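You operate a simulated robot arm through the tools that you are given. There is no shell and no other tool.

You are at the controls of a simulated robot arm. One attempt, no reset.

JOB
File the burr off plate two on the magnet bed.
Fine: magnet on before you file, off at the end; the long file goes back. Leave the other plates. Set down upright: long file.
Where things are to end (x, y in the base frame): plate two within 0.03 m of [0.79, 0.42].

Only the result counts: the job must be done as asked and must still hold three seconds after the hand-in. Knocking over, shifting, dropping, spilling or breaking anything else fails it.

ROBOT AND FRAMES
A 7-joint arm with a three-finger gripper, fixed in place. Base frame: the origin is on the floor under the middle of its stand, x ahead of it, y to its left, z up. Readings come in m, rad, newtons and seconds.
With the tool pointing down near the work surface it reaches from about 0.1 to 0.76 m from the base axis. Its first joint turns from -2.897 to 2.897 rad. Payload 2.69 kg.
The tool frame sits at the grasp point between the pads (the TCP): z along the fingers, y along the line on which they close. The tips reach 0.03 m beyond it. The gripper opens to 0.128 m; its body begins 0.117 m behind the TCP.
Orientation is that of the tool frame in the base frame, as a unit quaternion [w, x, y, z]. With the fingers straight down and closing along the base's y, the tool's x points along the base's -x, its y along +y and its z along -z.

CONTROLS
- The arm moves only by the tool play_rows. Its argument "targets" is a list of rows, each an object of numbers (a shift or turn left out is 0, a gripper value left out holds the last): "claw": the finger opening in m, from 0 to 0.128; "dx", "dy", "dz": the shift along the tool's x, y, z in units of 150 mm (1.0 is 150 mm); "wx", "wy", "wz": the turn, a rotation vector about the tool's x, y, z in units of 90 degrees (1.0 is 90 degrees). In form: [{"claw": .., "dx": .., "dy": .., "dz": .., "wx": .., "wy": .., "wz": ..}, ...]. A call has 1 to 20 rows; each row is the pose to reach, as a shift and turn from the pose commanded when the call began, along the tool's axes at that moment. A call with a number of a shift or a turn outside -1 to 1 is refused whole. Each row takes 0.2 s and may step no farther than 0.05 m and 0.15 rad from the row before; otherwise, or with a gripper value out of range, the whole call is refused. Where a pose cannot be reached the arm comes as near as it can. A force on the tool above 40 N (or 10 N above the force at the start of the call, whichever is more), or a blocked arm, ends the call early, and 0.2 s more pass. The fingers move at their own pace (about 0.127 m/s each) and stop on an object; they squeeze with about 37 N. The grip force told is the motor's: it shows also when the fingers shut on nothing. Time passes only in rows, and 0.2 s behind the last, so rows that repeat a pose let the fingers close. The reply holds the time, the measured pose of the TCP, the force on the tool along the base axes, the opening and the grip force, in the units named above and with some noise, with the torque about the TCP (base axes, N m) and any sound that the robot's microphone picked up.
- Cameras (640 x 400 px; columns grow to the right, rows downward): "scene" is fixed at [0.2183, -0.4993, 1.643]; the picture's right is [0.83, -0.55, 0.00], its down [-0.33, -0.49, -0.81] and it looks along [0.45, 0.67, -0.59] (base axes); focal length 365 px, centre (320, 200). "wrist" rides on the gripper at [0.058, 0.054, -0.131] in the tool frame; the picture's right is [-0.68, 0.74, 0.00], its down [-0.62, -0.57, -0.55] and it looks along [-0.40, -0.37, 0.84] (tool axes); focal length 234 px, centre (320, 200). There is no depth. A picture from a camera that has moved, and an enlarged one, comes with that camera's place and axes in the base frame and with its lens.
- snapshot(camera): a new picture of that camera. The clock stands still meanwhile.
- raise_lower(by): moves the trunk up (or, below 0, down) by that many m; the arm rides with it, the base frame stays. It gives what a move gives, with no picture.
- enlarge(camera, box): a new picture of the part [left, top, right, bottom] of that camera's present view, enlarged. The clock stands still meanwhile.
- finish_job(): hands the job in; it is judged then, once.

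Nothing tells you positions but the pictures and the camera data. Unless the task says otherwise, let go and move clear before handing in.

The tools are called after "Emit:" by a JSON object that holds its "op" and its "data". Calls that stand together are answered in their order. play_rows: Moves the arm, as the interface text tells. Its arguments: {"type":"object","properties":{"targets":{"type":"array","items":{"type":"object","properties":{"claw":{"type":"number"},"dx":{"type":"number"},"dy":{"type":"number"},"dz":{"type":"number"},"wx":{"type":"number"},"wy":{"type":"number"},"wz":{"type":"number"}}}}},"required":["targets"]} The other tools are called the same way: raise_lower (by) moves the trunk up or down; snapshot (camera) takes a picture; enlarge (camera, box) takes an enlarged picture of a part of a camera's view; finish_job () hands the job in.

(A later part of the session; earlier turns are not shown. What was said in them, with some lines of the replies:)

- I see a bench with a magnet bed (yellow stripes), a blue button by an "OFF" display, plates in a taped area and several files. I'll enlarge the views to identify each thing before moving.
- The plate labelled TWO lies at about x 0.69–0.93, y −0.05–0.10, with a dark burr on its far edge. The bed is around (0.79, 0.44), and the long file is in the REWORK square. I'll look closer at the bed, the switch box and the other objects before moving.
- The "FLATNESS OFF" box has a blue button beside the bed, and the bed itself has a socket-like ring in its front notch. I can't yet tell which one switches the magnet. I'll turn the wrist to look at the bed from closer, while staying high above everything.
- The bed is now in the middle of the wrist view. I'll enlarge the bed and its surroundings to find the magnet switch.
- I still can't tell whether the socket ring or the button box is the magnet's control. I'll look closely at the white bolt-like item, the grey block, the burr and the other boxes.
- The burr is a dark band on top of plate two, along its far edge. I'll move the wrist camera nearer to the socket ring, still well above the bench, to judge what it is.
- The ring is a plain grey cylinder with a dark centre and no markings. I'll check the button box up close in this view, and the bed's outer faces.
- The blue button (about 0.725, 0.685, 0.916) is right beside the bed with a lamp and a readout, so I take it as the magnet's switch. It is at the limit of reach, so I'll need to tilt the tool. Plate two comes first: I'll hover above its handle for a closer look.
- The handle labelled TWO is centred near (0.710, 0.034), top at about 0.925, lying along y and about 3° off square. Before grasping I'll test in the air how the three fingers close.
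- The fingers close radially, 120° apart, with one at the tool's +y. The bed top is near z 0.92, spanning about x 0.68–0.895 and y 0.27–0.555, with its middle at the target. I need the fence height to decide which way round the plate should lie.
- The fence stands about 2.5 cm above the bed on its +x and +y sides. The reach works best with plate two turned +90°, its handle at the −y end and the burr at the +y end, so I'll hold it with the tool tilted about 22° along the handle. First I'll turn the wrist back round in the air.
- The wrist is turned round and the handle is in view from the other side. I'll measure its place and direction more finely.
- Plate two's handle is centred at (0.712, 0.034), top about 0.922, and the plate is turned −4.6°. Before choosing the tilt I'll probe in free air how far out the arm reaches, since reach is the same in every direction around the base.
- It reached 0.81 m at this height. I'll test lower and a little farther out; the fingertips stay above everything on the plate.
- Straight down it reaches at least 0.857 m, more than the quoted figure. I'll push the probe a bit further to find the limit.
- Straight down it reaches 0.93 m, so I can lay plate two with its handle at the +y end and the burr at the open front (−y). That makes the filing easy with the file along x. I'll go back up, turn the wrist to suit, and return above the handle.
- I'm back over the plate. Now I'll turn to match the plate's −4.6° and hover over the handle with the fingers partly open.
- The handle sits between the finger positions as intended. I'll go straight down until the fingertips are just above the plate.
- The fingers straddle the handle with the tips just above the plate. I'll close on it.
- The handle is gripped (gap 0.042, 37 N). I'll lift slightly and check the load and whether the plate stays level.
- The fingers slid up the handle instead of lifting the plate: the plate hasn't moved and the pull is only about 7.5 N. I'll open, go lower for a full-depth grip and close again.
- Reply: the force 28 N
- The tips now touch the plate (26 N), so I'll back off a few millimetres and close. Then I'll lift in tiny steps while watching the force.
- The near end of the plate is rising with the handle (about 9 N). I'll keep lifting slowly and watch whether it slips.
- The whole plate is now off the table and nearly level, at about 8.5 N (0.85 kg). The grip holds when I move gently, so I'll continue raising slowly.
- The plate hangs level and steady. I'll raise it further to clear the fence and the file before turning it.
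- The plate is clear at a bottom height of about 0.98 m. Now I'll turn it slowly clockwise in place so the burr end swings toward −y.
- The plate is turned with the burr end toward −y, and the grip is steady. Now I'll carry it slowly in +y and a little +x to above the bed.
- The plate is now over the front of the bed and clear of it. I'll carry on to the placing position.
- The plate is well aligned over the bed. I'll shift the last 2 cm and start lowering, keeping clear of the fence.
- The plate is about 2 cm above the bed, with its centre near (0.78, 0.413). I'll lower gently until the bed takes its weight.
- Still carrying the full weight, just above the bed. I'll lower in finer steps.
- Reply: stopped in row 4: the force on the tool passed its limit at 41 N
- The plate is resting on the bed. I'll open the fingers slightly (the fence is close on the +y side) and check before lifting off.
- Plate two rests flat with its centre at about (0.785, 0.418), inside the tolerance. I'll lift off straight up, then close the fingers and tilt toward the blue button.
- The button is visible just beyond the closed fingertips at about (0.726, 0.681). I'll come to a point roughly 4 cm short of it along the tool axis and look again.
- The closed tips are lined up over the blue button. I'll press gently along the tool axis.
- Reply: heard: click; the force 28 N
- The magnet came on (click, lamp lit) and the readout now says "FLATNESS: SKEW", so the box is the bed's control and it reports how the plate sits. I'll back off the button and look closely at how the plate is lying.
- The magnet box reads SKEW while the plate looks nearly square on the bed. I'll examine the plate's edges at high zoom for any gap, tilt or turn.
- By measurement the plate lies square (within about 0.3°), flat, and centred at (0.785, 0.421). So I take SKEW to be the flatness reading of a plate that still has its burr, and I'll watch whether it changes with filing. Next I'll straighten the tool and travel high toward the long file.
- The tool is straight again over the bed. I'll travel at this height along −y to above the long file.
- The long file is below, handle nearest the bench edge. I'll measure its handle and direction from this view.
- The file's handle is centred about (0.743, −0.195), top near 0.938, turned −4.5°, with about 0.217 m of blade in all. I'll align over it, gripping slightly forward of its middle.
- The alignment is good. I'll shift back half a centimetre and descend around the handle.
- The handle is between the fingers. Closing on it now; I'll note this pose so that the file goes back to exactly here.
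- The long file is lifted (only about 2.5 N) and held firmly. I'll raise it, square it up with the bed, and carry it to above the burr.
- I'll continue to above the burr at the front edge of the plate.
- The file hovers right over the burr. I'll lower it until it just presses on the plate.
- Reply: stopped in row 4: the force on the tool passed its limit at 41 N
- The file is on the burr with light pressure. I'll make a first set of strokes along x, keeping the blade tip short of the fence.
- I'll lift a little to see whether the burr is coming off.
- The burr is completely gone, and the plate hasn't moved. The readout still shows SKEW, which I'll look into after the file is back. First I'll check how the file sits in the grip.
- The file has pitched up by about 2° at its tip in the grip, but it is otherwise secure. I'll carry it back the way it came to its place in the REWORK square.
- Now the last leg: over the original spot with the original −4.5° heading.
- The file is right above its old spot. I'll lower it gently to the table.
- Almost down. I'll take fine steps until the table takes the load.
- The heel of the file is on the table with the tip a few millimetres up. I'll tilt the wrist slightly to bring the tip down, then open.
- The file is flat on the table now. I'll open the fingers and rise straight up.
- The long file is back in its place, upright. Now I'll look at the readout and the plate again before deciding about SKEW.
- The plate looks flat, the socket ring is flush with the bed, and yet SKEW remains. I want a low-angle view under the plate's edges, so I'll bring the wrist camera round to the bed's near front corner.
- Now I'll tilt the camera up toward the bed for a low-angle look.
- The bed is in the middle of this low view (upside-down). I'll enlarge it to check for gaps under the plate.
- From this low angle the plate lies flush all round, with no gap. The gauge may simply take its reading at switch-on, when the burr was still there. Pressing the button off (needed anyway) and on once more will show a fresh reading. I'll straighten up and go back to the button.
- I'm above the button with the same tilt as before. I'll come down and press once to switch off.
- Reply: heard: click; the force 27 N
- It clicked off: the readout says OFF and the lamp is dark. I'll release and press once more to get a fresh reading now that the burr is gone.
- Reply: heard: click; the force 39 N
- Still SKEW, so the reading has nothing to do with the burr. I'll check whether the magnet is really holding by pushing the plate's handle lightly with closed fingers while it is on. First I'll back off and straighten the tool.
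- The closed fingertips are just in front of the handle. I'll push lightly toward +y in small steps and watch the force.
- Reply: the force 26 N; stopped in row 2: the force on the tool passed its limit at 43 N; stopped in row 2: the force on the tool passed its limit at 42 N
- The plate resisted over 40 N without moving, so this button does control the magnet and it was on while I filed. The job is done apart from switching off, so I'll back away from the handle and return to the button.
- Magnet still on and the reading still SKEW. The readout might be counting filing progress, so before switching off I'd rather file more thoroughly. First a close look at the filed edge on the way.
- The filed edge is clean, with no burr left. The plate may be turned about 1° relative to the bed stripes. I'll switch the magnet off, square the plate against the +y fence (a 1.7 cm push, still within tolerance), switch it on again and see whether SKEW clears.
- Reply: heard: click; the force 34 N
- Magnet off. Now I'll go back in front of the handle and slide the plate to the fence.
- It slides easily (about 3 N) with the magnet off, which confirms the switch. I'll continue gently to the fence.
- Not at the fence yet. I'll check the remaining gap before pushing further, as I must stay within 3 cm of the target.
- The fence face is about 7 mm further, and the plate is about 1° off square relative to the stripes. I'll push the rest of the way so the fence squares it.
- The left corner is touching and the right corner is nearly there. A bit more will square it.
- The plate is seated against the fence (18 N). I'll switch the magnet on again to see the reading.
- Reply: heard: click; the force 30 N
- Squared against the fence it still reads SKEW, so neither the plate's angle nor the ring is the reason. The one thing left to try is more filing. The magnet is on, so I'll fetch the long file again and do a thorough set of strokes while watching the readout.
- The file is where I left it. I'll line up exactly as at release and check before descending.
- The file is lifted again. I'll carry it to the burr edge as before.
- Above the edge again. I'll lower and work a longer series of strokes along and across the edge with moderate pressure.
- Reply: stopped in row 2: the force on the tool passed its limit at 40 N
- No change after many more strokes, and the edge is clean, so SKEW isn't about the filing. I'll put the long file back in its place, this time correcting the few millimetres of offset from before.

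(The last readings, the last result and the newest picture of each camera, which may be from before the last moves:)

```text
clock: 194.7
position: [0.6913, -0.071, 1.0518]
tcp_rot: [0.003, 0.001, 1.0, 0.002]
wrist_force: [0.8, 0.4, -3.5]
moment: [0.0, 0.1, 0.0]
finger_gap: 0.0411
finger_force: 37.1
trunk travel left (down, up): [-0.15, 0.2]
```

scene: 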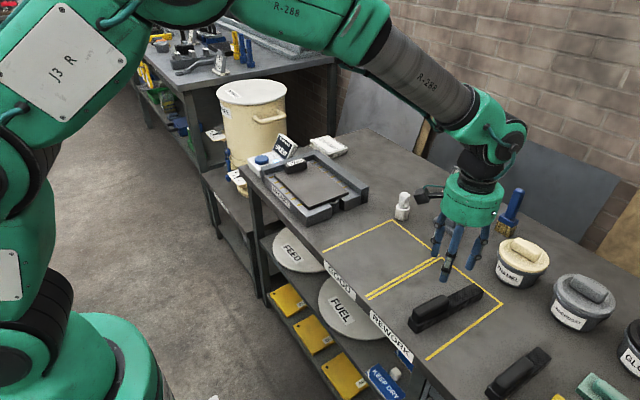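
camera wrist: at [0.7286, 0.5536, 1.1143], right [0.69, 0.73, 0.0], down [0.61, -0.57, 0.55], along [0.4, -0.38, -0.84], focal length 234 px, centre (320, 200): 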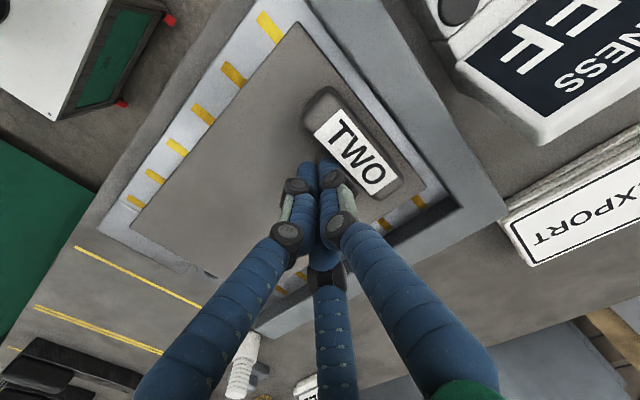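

Emit:
{"op": "play_rows", "data": {"targets": [{"dx": -0.04, "dy": -0.08, "wz": 0.005}, {"dx": -0.11, "dy": -0.21, "wz": 0.012}, {"dx": -0.19, "dy": -0.36, "wz": 0.021}, {"dx": -0.27, "dy": -0.52, "wz": 0.031}, {"dx": -0.35, "dy": -0.67, "wz": 0.041}, {"dx": -0.41, "dy": -0.79, "wz": 0.048}, {"dx": -0.43, "dy": -0.845, "wz": 0.051}, {"dx": -0.43, "dy": -0.845, "wz": 0.051, "dz": 0.1}, {"dx": -0.43, "dy": -0.845, "wz": 0.051, "dz": 0.2}, {"dx": -0.43, "dy": -0.845, "wz": 0.051, "dz": 0.3}, {"dx": -0.43, "dy": -0.845, "wz": 0.051, "dz": 0.39}, {"dx": -0.43, "dy": -0.845, "wz": 0.051, "dz": 0.5}, {"dx": -0.43, "dy": -0.845, "wz": 0.051, "dz": 0.6}, {"dx": -0.43, "dy": -0.845, "wz": 0.051, "dz": 0.65}]}}

Emit:
{"op": "enlarge", "data": {"camera": "scene", "box": [390, 240, 510, 330]}}

```text
clock: 197.7
position: [0.756, -0.1988, 0.9529]
tcp_rot: [0.001, 0.04, 0.999, 0.002]
wrist_force: [0.0, -0.2, -3.1]
moment: [-0.03, 0.08, 0.01]
finger_gap: 0.0409
finger_force: 36.5
trunk travel left (down, up): [-0.15, 0.2]
```

```text
4.44 times, centred on (450, 285) of scene
camera zoom: at [0.2183, -0.4993, 1.643], right [0.83, -0.55, 0.0], down [-0.33, -0.49, -0.81], along [0.45, 0.67, -0.59], focal length 1623 px, centre (-258, -178)
```

zoom: 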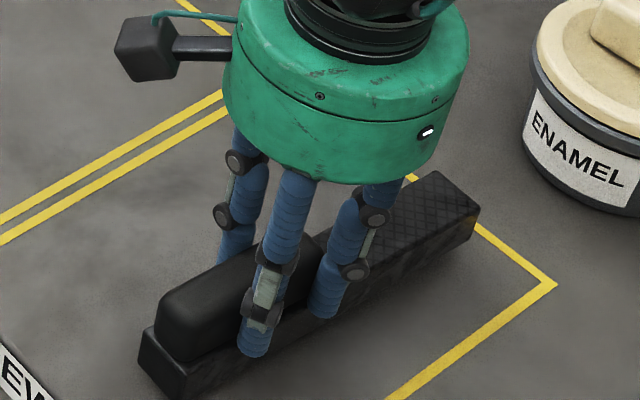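

Just above the table. Fine steps down, then level and release.

Emit:
{"op": "play_rows", "data": {"targets": [{"dz": 0.01}, {"dz": 0.02}, {"dz": 0.03}, {"dz": 0.035}]}}

Emit:
{"op": "play_rows", "data": {"targets": [{"dz": 0.008}, {"dz": 0.016}]}}

```text
clock: 198.7
position: [0.7575, -0.1983, 0.9469]
tcp_rot: [0.002, 0.04, 0.999, 0.003]
wrist_force: [-1.1, 0.1, -3.9]
moment: [-0.01, 0.07, 0.01]
finger_gap: 0.0411
finger_force: 36.7
trunk travel left (down, up): [-0.15, 0.2]
```

```text
clock: 199.3
position: [0.7565, -0.1983, 0.945]
tcp_rot: [0.001, 0.041, 0.999, 0.002]
wrist_force: [1.2, -0.7, -3.0]
moment: [0.0, 0.08, -0.03]
finger_gap: 0.0409
finger_force: 36.8
trunk travel left (down, up): [-0.15, 0.2]
```

Emit:
{"op": "play_rows", "data": {"targets": [{"dz": 0.007}, {"dz": 0.014}]}}

Emit:
{"op": "play_rows", "data": {"targets": [{"dz": 0.006}, {"dz": 0.01}]}}

```text
clock: 199.9
position: [0.7577, -0.1977, 0.9436]
tcp_rot: [0.003, 0.04, 0.999, 0.003]
wrist_force: [-1.3, 0.0, 0.8]
moment: [-0.1, 0.44, -0.01]
finger_gap: 0.0412
finger_force: 37.2
trunk travel left (down, up): [-0.15, 0.2]
```

```text
clock: 200.5
position: [0.7581, -0.1974, 0.9434]
tcp_rot: [0.004, 0.04, 0.999, 0.002]
wrist_force: [-1.7, 2.2, 15.4]
moment: [0.32, 1.4, -0.09]
finger_gap: 0.0412
finger_force: 37.3
trunk travel left (down, up): [-0.15, 0.2]
```

Emit:
{"op": "play_rows", "data": {"targets": [{"wy": 0.006, "dz": -0.004}, {"wy": 0.012, "dz": -0.006}, {"wy": 0.016, "dz": -0.006}, {"wy": 0.016, "dz": -0.006}]}}

Emit:
{"op": "play_rows", "data": {"targets": [{"claw": 0.045}, {"claw": 0.05}, {"claw": 0.06}, {"claw": 0.07}, {"claw": 0.07}]}}

Emit:
{"op": "play_rows", "data": {"targets": [{"dz": -0.05}, {"dz": -0.15}, {"dz": -0.3}, {"dz": -0.5}, {"dz": -0.75}, {"dz": -1.0}]}}

Emit:
{"op": "enlarge", "data": {"camera": "scene", "box": [400, 270, 500, 340]}}

```text
clock: 201.5
position: [0.7562, -0.1982, 0.942]
tcp_rot: [-0.011, 0.04, 0.999, 0.003]
wrist_force: [-0.2, -0.2, -3.1]
moment: [0.01, 0.07, 0.01]
finger_gap: 0.0412
finger_force: 36.6
trunk travel left (down, up): [-0.15, 0.2]
```

```text
clock: 202.7
position: [0.7569, -0.198, 0.9429]
tcp_rot: [-0.011, 0.04, 0.999, 0.003]
wrist_force: [0.0, 0.6, -0.1]
moment: [0.01, -0.02, -0.01]
finger_gap: 0.07
finger_force: 0.1
trunk travel left (down, up): [-0.15, 0.2]
```

```text
clock: 204.1
position: [0.7601, -0.1992, 1.0945]
tcp_rot: [-0.01, 0.04, 0.999, 0.004]
wrist_force: [-0.1, 0.2, -0.5]
moment: [0.0, -0.01, -0.02]
finger_gap: 0.0704
finger_force: 0.0
trunk travel left (down, up): [-0.15, 0.2]
```

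```text
5.71 times, centred on (450, 305) of scene
camera zoom: at [0.2183, -0.4993, 1.643], right [0.83, -0.55, 0.0], down [-0.33, -0.49, -0.81], along [0.45, 0.67, -0.59], focal length 2086 px, centre (-423, -400)
```

zoom: 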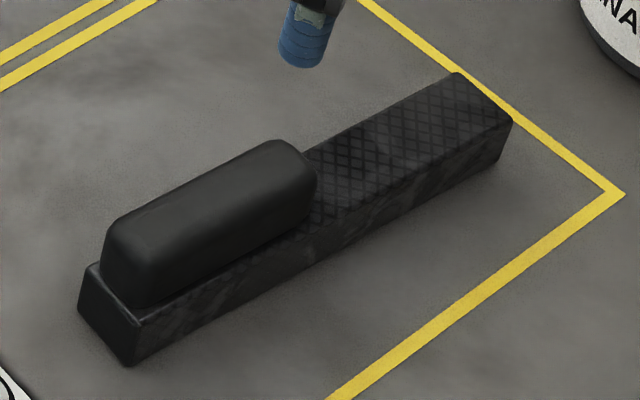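

The file is back in its place again, upright and flat. Now I'll return to the button to switch the magnet off.

Emit:
{"op": "play_rows", "data": {"targets": [{"claw": 0.07, "dx": 0.1, "dy": 0.22, "wz": -0.0125, "wy": -0.003}, {"dx": 0.2, "dy": 0.44, "wz": -0.025, "wy": -0.006}, {"dx": 0.3, "dy": 0.66, "wz": -0.0375, "wy": -0.009}, {"dx": 0.42, "dy": 0.9, "wz": -0.05, "wy": -0.0127}]}}

Emit:
{"op": "play_rows", "data": {"targets": [{"claw": 0.0, "dy": 0.3}, {"dy": 0.6}, {"dy": 0.9}, {"dy": 1.0}]}}

Emit:
{"op": "play_rows", "data": {"targets": [{"dy": 0.3}, {"dy": 0.6}, {"dy": 0.9}, {"dy": 1.0}]}}

Emit:
{"op": "play_rows", "data": {"targets": [{"dy": 0.3}, {"dy": 0.6}, {"dy": 0.9}, {"dy": 1.0}]}}

Emit:
{"op": "play_rows", "data": {"targets": [{"dy": 0.3}, {"dy": 0.6}, {"dy": 0.9}, {"dy": 1.0}]}}

```text
clock: 205.1
position: [0.7082, -0.0571, 1.0953]
tcp_rot: [0.001, 0.0, 1.0, 0.003]
wrist_force: [0.0, -0.6, -0.8]
moment: [0.01, 0.04, -0.01]
finger_gap: 0.0702
finger_force: 0.0
trunk travel left (down, up): [-0.15, 0.2]
```

```text
clock: 206.1
position: [0.7092, 0.0935, 1.0963]
tcp_rot: [-0.001, 0.001, 1.0, 0.002]
wrist_force: [-0.5, -0.8, 0.2]
moment: [-0.06, -0.04, -0.01]
finger_gap: 0.0021
finger_force: 31.3
trunk travel left (down, up): [-0.15, 0.2]
```

```text
clock: 207.1
position: [0.7071, 0.2414, 1.0959]
tcp_rot: [0.0, 0.001, 1.0, 0.004]
wrist_force: [0.1, 0.3, 0.4]
moment: [-0.03, 0.0, 0.01]
finger_gap: 0.0022
finger_force: 31.4
trunk travel left (down, up): [-0.15, 0.2]
```

```text
clock: 208.1
position: [0.7095, 0.3903, 1.0957]
tcp_rot: [-0.001, 0.001, 1.0, 0.002]
wrist_force: [0.3, 0.7, 0.2]
moment: [-0.02, 0.0, -0.04]
finger_gap: 0.0025
finger_force: 30.7
trunk travel left (down, up): [-0.15, 0.2]
```

```text
clock: 209.1
position: [0.7099, 0.5428, 1.0985]
tcp_rot: [-0.001, 0.001, 1.0, 0.003]
wrist_force: [-0.2, 0.1, 0.6]
moment: [-0.05, 0.02, -0.02]
finger_gap: 0.002
finger_force: 31.3
trunk travel left (down, up): [-0.15, 0.2]
```

Emit:
{"op": "play_rows", "data": {"targets": [{"dx": 0.005, "dy": 0.2, "wx": -0.028, "wy": -0.03}, {"dx": 0.01, "dy": 0.4, "wx": -0.056, "wy": -0.06}, {"dx": 0.015, "dy": 0.6, "wx": -0.084, "wy": -0.09}, {"dx": 0.02, "dy": 0.764, "wx": -0.1125, "wy": -0.121}]}}

Emit:
{"op": "play_rows", "data": {"targets": [{"dx": 0.04, "dy": -0.015, "dz": 0.2}, {"dx": 0.08, "dy": -0.03, "dz": 0.4}, {"dx": 0.121, "dy": -0.053, "dz": 0.6}, {"dx": 0.121, "dy": -0.053, "dz": 0.721}]}}

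```text
clock: 210.1
position: [0.7075, 0.6558, 1.097]
tcp_rot: [0.095, 0.001, 0.991, 0.091]
wrist_force: [0.3, -0.4, 0.1]
moment: [-0.01, 0.01, 0.01]
finger_gap: 0.0018
finger_force: 31.0
trunk travel left (down, up): [-0.15, 0.2]
```

```text
clock: 211.1
position: [0.7104, 0.6668, 0.9897]
tcp_rot: [0.095, 0.001, 0.991, 0.09]
wrist_force: [0.3, -0.6, 0.1]
moment: [-0.01, 0.06, -0.01]
finger_gap: 0.0021
finger_force: 30.9
trunk travel left (down, up): [-0.15, 0.2]
```

Emit:
{"op": "play_rows", "data": {"targets": [{"dz": 0.08}, {"dz": 0.15}, {"dz": 0.2}, {"dz": 0.23}, {"dz": 0.25}, {"dz": 0.27}, {"dz": 0.28}]}}

Emit:
{"op": "play_rows", "data": {"targets": [{"dz": -0.06}, {"dz": -0.2}, {"dz": -0.45}, {"dz": -0.7}]}}

Emit:
{"op": "enlarge", "data": {"camera": "scene", "box": [230, 110, 370, 215]}}

```text
clock: 212.7
position: [0.7169, 0.6758, 0.9533]
tcp_rot: [0.097, 0.002, 0.991, 0.093]
wrist_force: [-8.7, -7.4, 29.3]
moment: [-0.35, 0.49, 0.0]
finger_gap: 0.0019
finger_force: 30.7
trunk travel left (down, up): [-0.15, 0.2]
heard: click
```

```text
clock: 213.7
position: [0.6963, 0.6539, 1.051]
tcp_rot: [0.094, 0.001, 0.991, 0.09]
wrist_force: [0.3, 0.1, 0.0]
moment: [0.02, -0.06, -0.02]
finger_gap: 0.0021
finger_force: 31.8
trunk travel left (down, up): [-0.15, 0.2]
```

```text
3.81 times, centred on (300, 162) of scene
camera zoom: at [0.2183, -0.4993, 1.643], right [0.83, -0.55, 0.0], down [-0.33, -0.49, -0.81], along [0.45, 0.67, -0.59], focal length 1391 px, centre (396, 343)
```

zoom: 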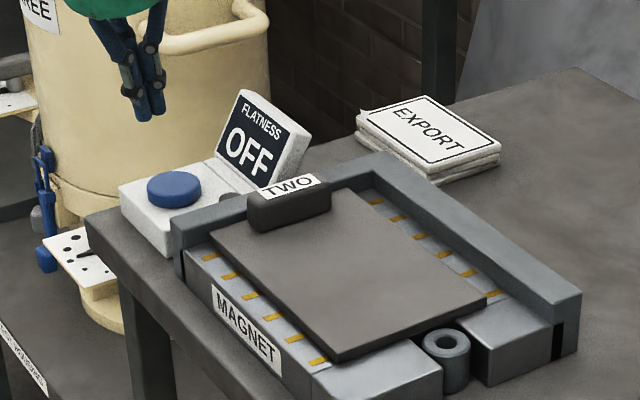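

The magnet is off and the readout says OFF. After the fence test the plate's centre is at about (0.790, 0.452), just outside tolerance, so I'll take the top of its handle (keeping the tips above the fence) and slide it back 3 cm.

Emit:
{"op": "play_rows", "data": {"targets": [{"dx": -0.05, "dy": -0.2, "dz": -0.1, "wx": 0.03, "wy": 0.032}, {"dx": -0.1, "dy": -0.4, "dz": -0.2, "wx": 0.06, "wy": 0.064}, {"dx": -0.15, "dy": -0.6, "dz": -0.28, "wx": 0.09, "wy": 0.095}, {"dx": -0.2, "dy": -0.76, "dz": -0.33, "wx": 0.1155, "wy": 0.1222}]}}

Emit:
{"op": "play_rows", "data": {"targets": [{"claw": 0.062, "dx": -0.15, "dy": 0.01}, {"dx": -0.3, "dy": 0.02}, {"dx": -0.4, "dy": 0.03}, {"dx": -0.475, "dy": 0.04}]}}

Emit:
{"op": "snapshot", "data": {"camera": "wrist"}}

```text
clock: 214.7
position: [0.7192, 0.533, 1.0834]
tcp_rot: [-0.002, 0.002, 1.0, 0.0]
wrist_force: [0.1, -1.1, -0.1]
moment: [-0.01, 0.04, 0.01]
finger_gap: 0.0019
finger_force: 31.5
trunk travel left (down, up): [-0.15, 0.2]
```

```text
clock: 215.7
position: [0.7896, 0.5401, 1.0823]
tcp_rot: [-0.001, 0.001, 1.0, 0.001]
wrist_force: [0.5, 0.8, -0.8]
moment: [0.02, 0.0, -0.02]
finger_gap: 0.0618
finger_force: 0.1
trunk travel left (down, up): [-0.15, 0.2]
```

```text
taken
camera wrist: at [0.7333, 0.5952, 1.2142], right [0.68, 0.74, 0.0], down [0.62, -0.57, 0.55], along [0.4, -0.37, -0.84], focal length 234 px, centre (320, 200)
```

wrist: 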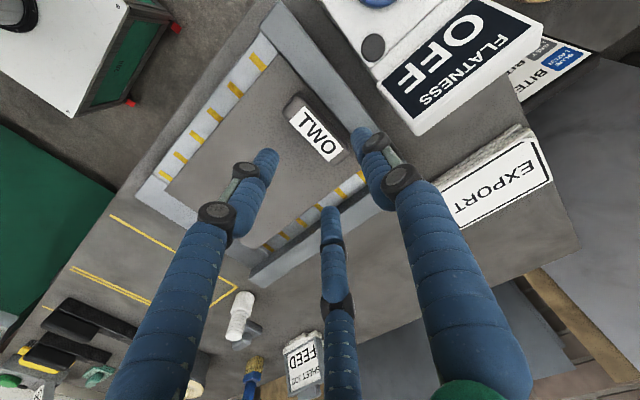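

The handle is centred between the fingers. I'll descend so that the tips stop just above the fence top.

Emit:
{"op": "play_rows", "data": {"targets": [{"dz": 0.2}, {"dz": 0.4}, {"dz": 0.52}, {"dz": 0.6}, {"dz": 0.635}]}}

Emit:
{"op": "enlarge", "data": {"camera": "scene", "box": [250, 125, 350, 195]}}

Emit:
{"op": "snapshot", "data": {"camera": "wrist"}}

```text
clock: 216.8
position: [0.7918, 0.5404, 1.0016]
tcp_rot: [0.004, 0.001, 1.0, 0.004]
wrist_force: [-1.5, -1.9, 16.7]
moment: [-0.32, 0.73, 0.18]
finger_gap: 0.0667
finger_force: 3.1
trunk travel left (down, up): [-0.15, 0.2]
stopped in row 5: the force on the tool passed its limit at 50 N (the readings are from after the stop); the commanded pose is now the measured one
```

```text
5.71 times, centred on (300, 160) of scene
camera zoom: at [0.2183, -0.4993, 1.643], right [0.83, -0.55, 0.0], down [-0.33, -0.49, -0.81], along [0.45, 0.67, -0.59], focal length 2086 px, centre (434, 429)
```

zoom: 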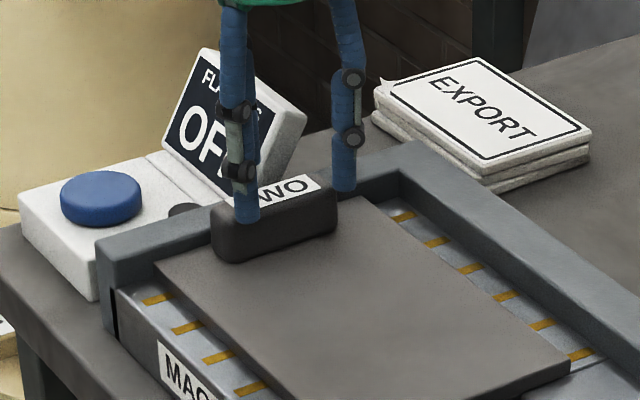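

```text
taken
camera wrist: at [0.7349, 0.5948, 1.1321], right [0.68, 0.73, 0.01], down [0.61, -0.57, 0.55], along [0.41, -0.37, -0.84], focal length 234 px, centre (320, 200)
```

wrist: 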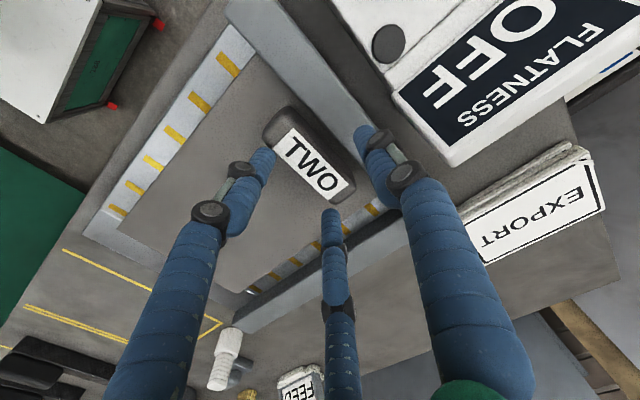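

The front fingertips landed on the handle's top edge (contact only, nothing moved). I'll rise, shift 7 mm back in y, and try again.

Emit:
{"op": "play_rows", "data": {"targets": [{"dz": -0.05}, {"dz": -0.15}, {"dz": -0.2, "wx": 0.003, "wy": 0.003}, {"dz": -0.2, "dy": -0.025, "claw": 0.066, "wx": 0.005, "wy": 0.004}, {"dz": -0.2, "dy": -0.05, "wx": 0.005, "wy": 0.004}]}}

Emit:
{"op": "enlarge", "data": {"camera": "wrist", "box": [220, 80, 420, 220]}}

Emit:
{"op": "enlarge", "data": {"camera": "scene", "box": [250, 125, 350, 195]}}

```text
clock: 218.1
position: [0.7904, 0.5337, 1.0264]
tcp_rot: [0.0, 0.001, 1.0, -0.002]
wrist_force: [-0.5, -0.7, -0.7]
moment: [0.02, 0.04, 0.0]
finger_gap: 0.0659
finger_force: 0.0
trunk travel left (down, up): [-0.15, 0.2]
```

```text
2.86 times, centred on (320, 150) of wrist
camera zoom: at [0.7356, 0.5887, 1.1581], right [0.68, 0.73, 0.0], down [0.62, -0.57, 0.55], along [0.4, -0.37, -0.84], focal length 669 px, centre (320, 343)
```

zoom: 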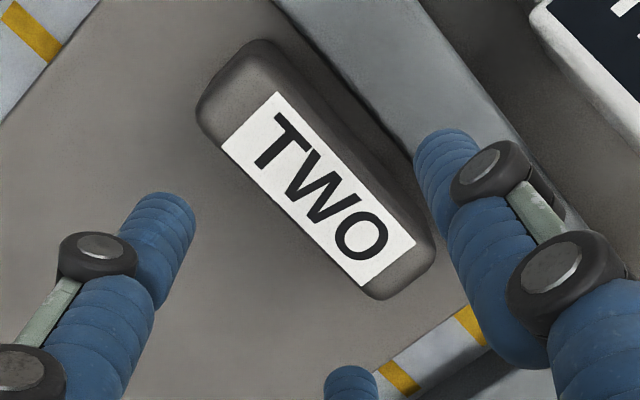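

```text
5.71 times, centred on (300, 160) of scene
camera zoom: at [0.2183, -0.4993, 1.643], right [0.83, -0.55, 0.0], down [-0.33, -0.49, -0.81], along [0.45, 0.67, -0.59], focal length 2086 px, centre (434, 429)
```

zoom: 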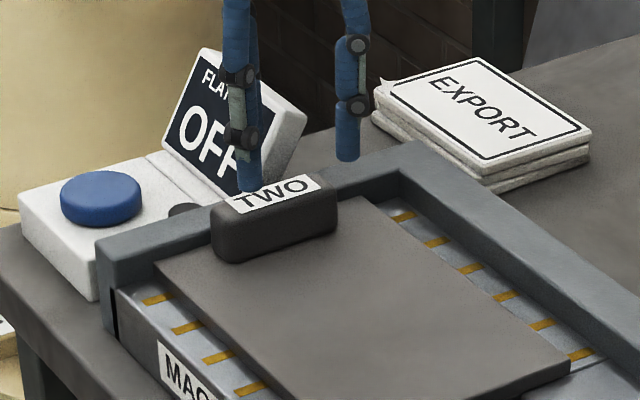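

Now the handle is well between the finger positions. I'll descend again, stopping with the tips a few millimetres above the fence top.

Emit:
{"op": "play_rows", "data": {"targets": [{"dy": -0.02, "dz": 0.04}, {"dy": -0.02, "dz": 0.12}, {"dy": -0.02, "dz": 0.18}, {"dy": -0.02, "dz": 0.22}, {"dy": -0.02, "dz": 0.245}]}}

Emit:
{"op": "enlarge", "data": {"camera": "scene", "box": [250, 125, 350, 195]}}

Emit:
{"op": "enlarge", "data": {"camera": "wrist", "box": [220, 80, 440, 240]}}

```text
clock: 219.2
position: [0.7939, 0.5304, 0.9898]
tcp_rot: [-0.001, 0.002, 1.0, -0.002]
wrist_force: [0.4, 0.1, -0.7]
moment: [-0.01, -0.01, -0.04]
finger_gap: 0.0658
finger_force: 0.0
trunk travel left (down, up): [-0.15, 0.2]
```

```text
5.71 times, centred on (300, 160) of scene
camera zoom: at [0.2183, -0.4993, 1.643], right [0.83, -0.55, 0.0], down [-0.33, -0.49, -0.81], along [0.45, 0.67, -0.59], focal length 2086 px, centre (434, 429)
```

zoom: 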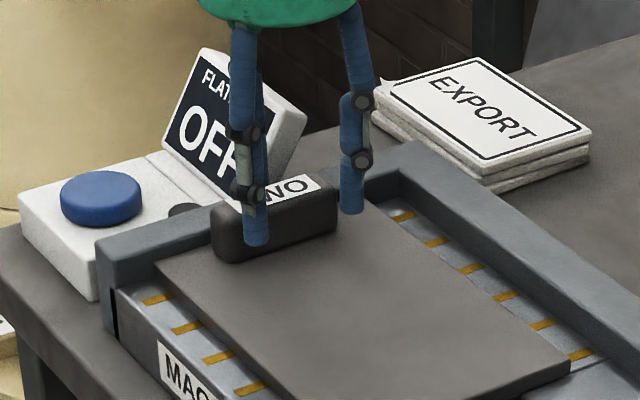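

```text
2.50 times, centred on (330, 160) of wrist
camera zoom: at [0.7359, 0.5857, 1.1207], right [0.68, 0.73, 0.0], down [0.62, -0.57, 0.55], along [0.4, -0.37, -0.84], focal length 585 px, centre (295, 300)
```

zoom: 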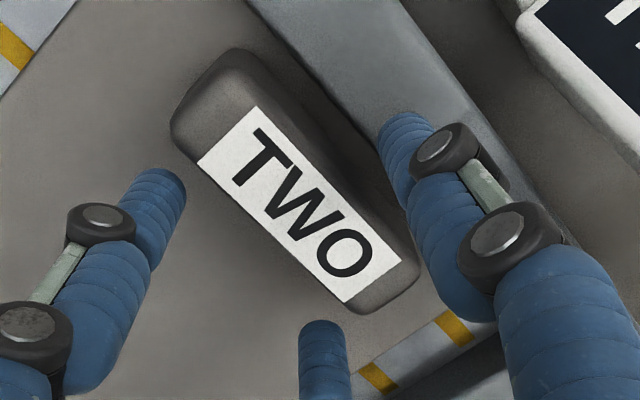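

The fingers straddle the handle's upper half, clear of the fence. I'll close on it and slide the plate back 2.2 cm in −y.

Emit:
{"op": "play_rows", "data": {"targets": [{"claw": 0.055}, {"claw": 0.045}, {"claw": 0.035}, {"claw": 0.0}, {"claw": 0.0}, {"claw": 0.0}]}}

Emit:
{"op": "play_rows", "data": {"targets": [{"dy": -0.01}, {"dy": -0.025}, {"dy": -0.04}, {"dy": -0.055}, {"dy": -0.07}, {"dy": -0.085}]}}

Emit:
{"op": "enlarge", "data": {"camera": "scene", "box": [250, 135, 370, 225]}}

```text
clock: 220.7
position: [0.7923, 0.5308, 0.9893]
tcp_rot: [-0.001, 0.001, 1.0, -0.002]
wrist_force: [0.1, 4.0, 1.6]
moment: [0.14, -0.03, 0.18]
finger_gap: 0.0415
finger_force: 37.5
trunk travel left (down, up): [-0.15, 0.2]
```

```text
clock: 222.1
position: [0.7931, 0.5183, 0.9897]
tcp_rot: [-0.001, 0.0, 1.0, -0.001]
wrist_force: [0.0, 3.8, 4.5]
moment: [0.23, -0.29, 0.09]
finger_gap: 0.0415
finger_force: 36.9
trunk travel left (down, up): [-0.15, 0.2]
```

```text
4.44 times, centred on (310, 180) of scene
camera zoom: at [0.2183, -0.4993, 1.643], right [0.83, -0.55, 0.0], down [-0.33, -0.49, -0.81], along [0.45, 0.67, -0.59], focal length 1623 px, centre (364, 289)
```

zoom: 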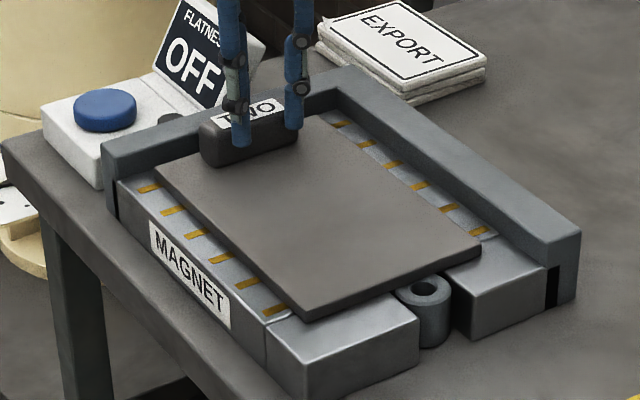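

It follows nicely. One more centimetre to bring the centre to about (0.787, 0.42).

Emit:
{"op": "play_rows", "data": {"targets": [{"dy": -0.015, "dx": -0.005}, {"dy": -0.03, "dx": -0.01}, {"dy": -0.045, "dx": -0.015}, {"dy": -0.06, "dx": -0.02}, {"dy": -0.072, "dx": -0.02}, {"dy": -0.072, "dx": -0.02}]}}

Emit:
{"op": "play_rows", "data": {"targets": [{"claw": 0.046}, {"claw": 0.052}, {"claw": 0.058}, {"claw": 0.06}]}}

Emit:
{"op": "play_rows", "data": {"targets": [{"dz": -0.05}, {"dz": -0.12}, {"dz": -0.25}, {"dz": -0.45}, {"dz": -0.65}]}}

Emit:
{"op": "enlarge", "data": {"camera": "scene", "box": [250, 135, 370, 225]}}

Emit:
{"op": "snapshot", "data": {"camera": "wrist"}}

```text
clock: 223.4
position: [0.7955, 0.5077, 0.9889]
tcp_rot: [-0.001, 0.001, 1.0, -0.001]
wrist_force: [0.1, 4.2, 2.7]
moment: [0.21, 0.06, -0.03]
finger_gap: 0.0417
finger_force: 37.0
trunk travel left (down, up): [-0.15, 0.2]
```

```text
clock: 224.4
position: [0.794, 0.5075, 0.991]
tcp_rot: [-0.001, 0.001, 1.0, -0.001]
wrist_force: [-1.0, -0.2, 0.9]
moment: [-0.02, -0.02, -0.01]
finger_gap: 0.0606
finger_force: 0.1
trunk travel left (down, up): [-0.15, 0.2]
```

```text
clock: 225.7
position: [0.7944, 0.5087, 1.0881]
tcp_rot: [0.0, 0.001, 1.0, -0.002]
wrist_force: [0.1, 0.7, -1.4]
moment: [-0.01, 0.0, -0.03]
finger_gap: 0.0602
finger_force: 0.0
trunk travel left (down, up): [-0.15, 0.2]
```

```text
4.44 times, centred on (310, 180) of scene
camera zoom: at [0.2183, -0.4993, 1.643], right [0.83, -0.55, 0.0], down [-0.33, -0.49, -0.81], along [0.45, 0.67, -0.59], focal length 1623 px, centre (364, 289)
```

zoom: 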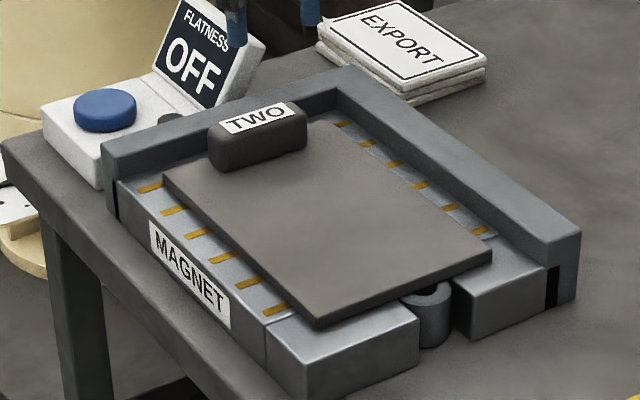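

```text
taken
camera wrist: at [0.7378, 0.564, 1.2187], right [0.68, 0.73, 0.0], down [0.62, -0.57, 0.55], along [0.4, -0.37, -0.84], focal length 234 px, centre (320, 200)
```

wrist: 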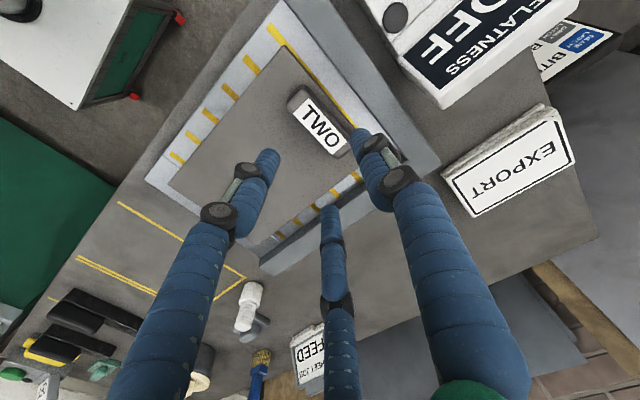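

Plate two is released near (0.787, 0.42), lying flat with the magnet off. I'll move the arm clear to about its starting pose and make a last check of everything.

Emit:
{"op": "play_rows", "data": {"targets": [{"claw": 0.128, "dx": 0.2, "dy": -0.15, "dz": -0.2}, {"dx": 0.45, "dy": -0.3, "dz": -0.4}, {"dx": 0.7, "dy": -0.5, "dz": -0.6}, {"dx": 0.95, "dy": -0.7, "dz": -0.8}]}}

Emit:
{"op": "play_rows", "data": {"targets": [{"dx": 0.25, "dy": -0.1, "dz": -0.1}, {"dx": 0.5, "dy": -0.2, "dz": -0.2}, {"dx": 0.58, "dy": -0.33, "dz": -0.22}]}}

Emit:
{"op": "snapshot", "data": {"camera": "scene"}}

Emit:
{"op": "enlarge", "data": {"camera": "scene", "box": [230, 120, 400, 232]}}

Emit:
{"op": "enlarge", "data": {"camera": "scene", "box": [370, 170, 640, 400]}}

Emit:
{"op": "snapshot", "data": {"camera": "wrist"}}

```text
refused: row 2 steps farther than a row can; nothing moved
```

```text
clock: 226.4
position: [0.7077, 0.4588, 1.1222]
tcp_rot: [-0.001, 0.0, 1.0, -0.002]
wrist_force: [-0.7, 0.8, 0.5]
moment: [-0.01, -0.06, 0.0]
finger_gap: 0.0598
finger_force: 0.0
trunk travel left (down, up): [-0.15, 0.2]
```

```text
taken
```

scene: 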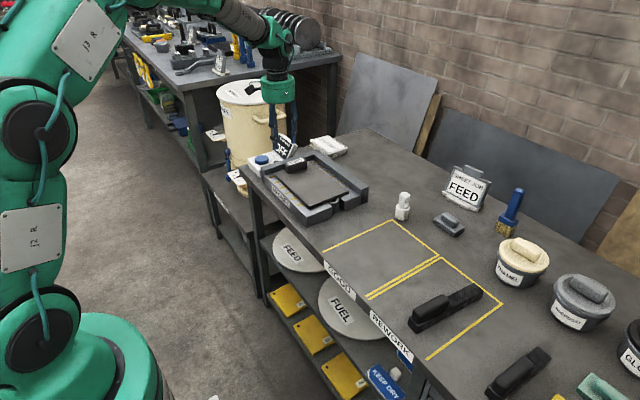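

```text
3.57 times, centred on (315, 176) of scene
camera zoom: at [0.2183, -0.4993, 1.643], right [0.83, -0.55, 0.0], down [-0.33, -0.49, -0.81], along [0.45, 0.67, -0.59], focal length 1304 px, centre (338, 286)
```

zoom: 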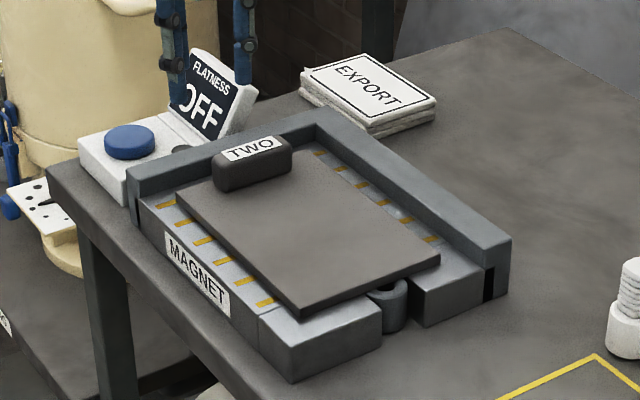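

```text
1.74 times, centred on (505, 285) of scene
camera zoom: at [0.2183, -0.4993, 1.643], right [0.83, -0.55, 0.0], down [-0.33, -0.49, -0.81], along [0.45, 0.67, -0.59], focal length 635 px, centre (-2, 52)
```

zoom: 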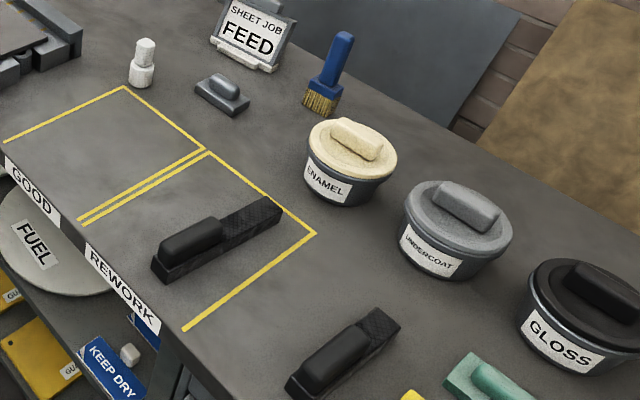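

```text
taken
camera wrist: at [0.6517, 0.5131, 1.2529], right [0.68, 0.73, 0.0], down [0.62, -0.57, 0.55], along [0.4, -0.38, -0.84], focal length 234 px, centre (320, 200)
```

wrist: 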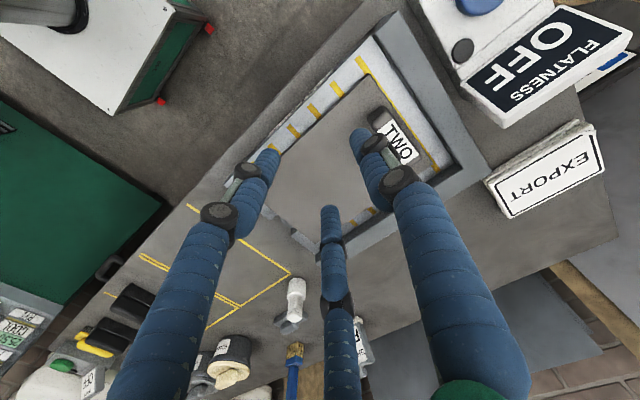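

Everything else stands where it was: the pots, brushes, signs and other files are undisturbed, the long file is in its place and the readout says OFF. I'll withdraw fully to the starting pose and take a final look.

Emit:
{"op": "play_rows", "data": {"targets": [{"claw": 0.128, "dx": 0.15, "dy": -0.1, "dz": -0.15}, {"dx": 0.33, "dy": -0.24, "dz": -0.29}, {"dx": 0.5, "dy": -0.38, "dz": -0.43}, {"dx": 0.67, "dy": -0.52, "dz": -0.57}, {"dx": 0.84, "dy": -0.65, "dz": -0.7}, {"dx": 0.955, "dy": -0.733, "dz": -0.8}]}}

Emit:
{"op": "snapshot", "data": {"camera": "scene"}}

Emit:
{"op": "enlarge", "data": {"camera": "scene", "box": [240, 125, 370, 225]}}

```text
clock: 227.8
position: [0.5634, 0.3489, 1.2423]
tcp_rot: [-0.001, 0.001, 1.0, -0.001]
wrist_force: [-0.2, -0.2, -0.6]
moment: [0.03, -0.02, 0.03]
finger_gap: 0.1281
finger_force: 0.0
trunk travel left (down, up): [-0.15, 0.2]
```

```text
taken
```

scene: 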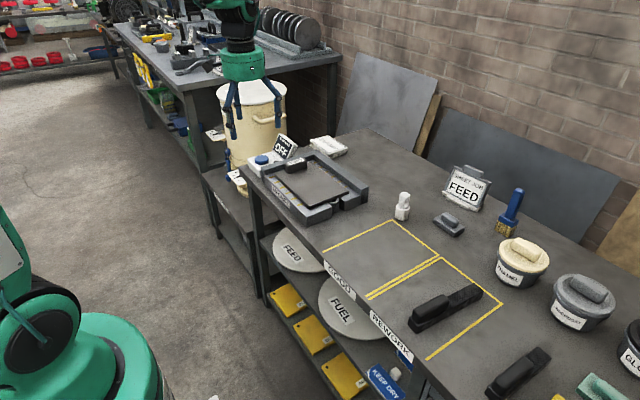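

```text
4.00 times, centred on (305, 175) of scene
camera zoom: at [0.2183, -0.4993, 1.643], right [0.83, -0.55, 0.0], down [-0.33, -0.49, -0.81], along [0.45, 0.67, -0.59], focal length 1460 px, centre (380, 300)
```

zoom: 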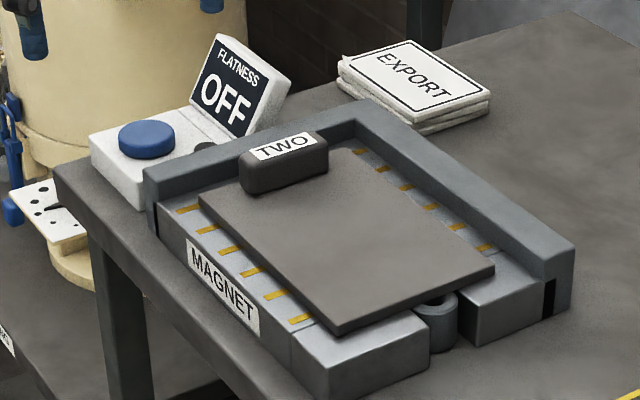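

Plate two lies flat on the bed with its centre at about (0.79, 0.42). The burr is filed off, the magnet reads OFF with its lamp dark, the long file is back in its place upright, and nothing else has moved. While the magnet was on, the bed's readout said SKEW whatever I did, although the plate was held firmly and lay flush. I'm handing in.

Emit:
{"op": "finish_job", "data": {}}

```text
The job is handed in.
```

I filed the burr off plate two on the magnet bed and handed the job in. One thing remains unexplained: the bed's readout said "FLATNESS: SKEW" whenever the magnet was on.

- **Plate two:** it lies flat on the bed, centred at about (0.79, 0.42), which is inside the 3 cm allowance. No burr is left on the edge.
- **Magnet:** it was on for both rounds of filing. With it on, the plate held against a push of more than 40 N. At the end it is off, with the readout at OFF and the lamp dark.
- **Long file:** it is back in the REWORK square, upright and flat, within about 7 mm of where it started.
- **Everything else:** the last pictures show the other files, pots, brushes and signs where they were, and I did not touch the other plates.

**The SKEW reading:** the plate looked flat and square, with no gap under its edges. The reading did not change after the burr came off, after a second round of filing, or after squaring the plate against the fence. I then slid the plate back to its place. I could not find out what the readout measures.
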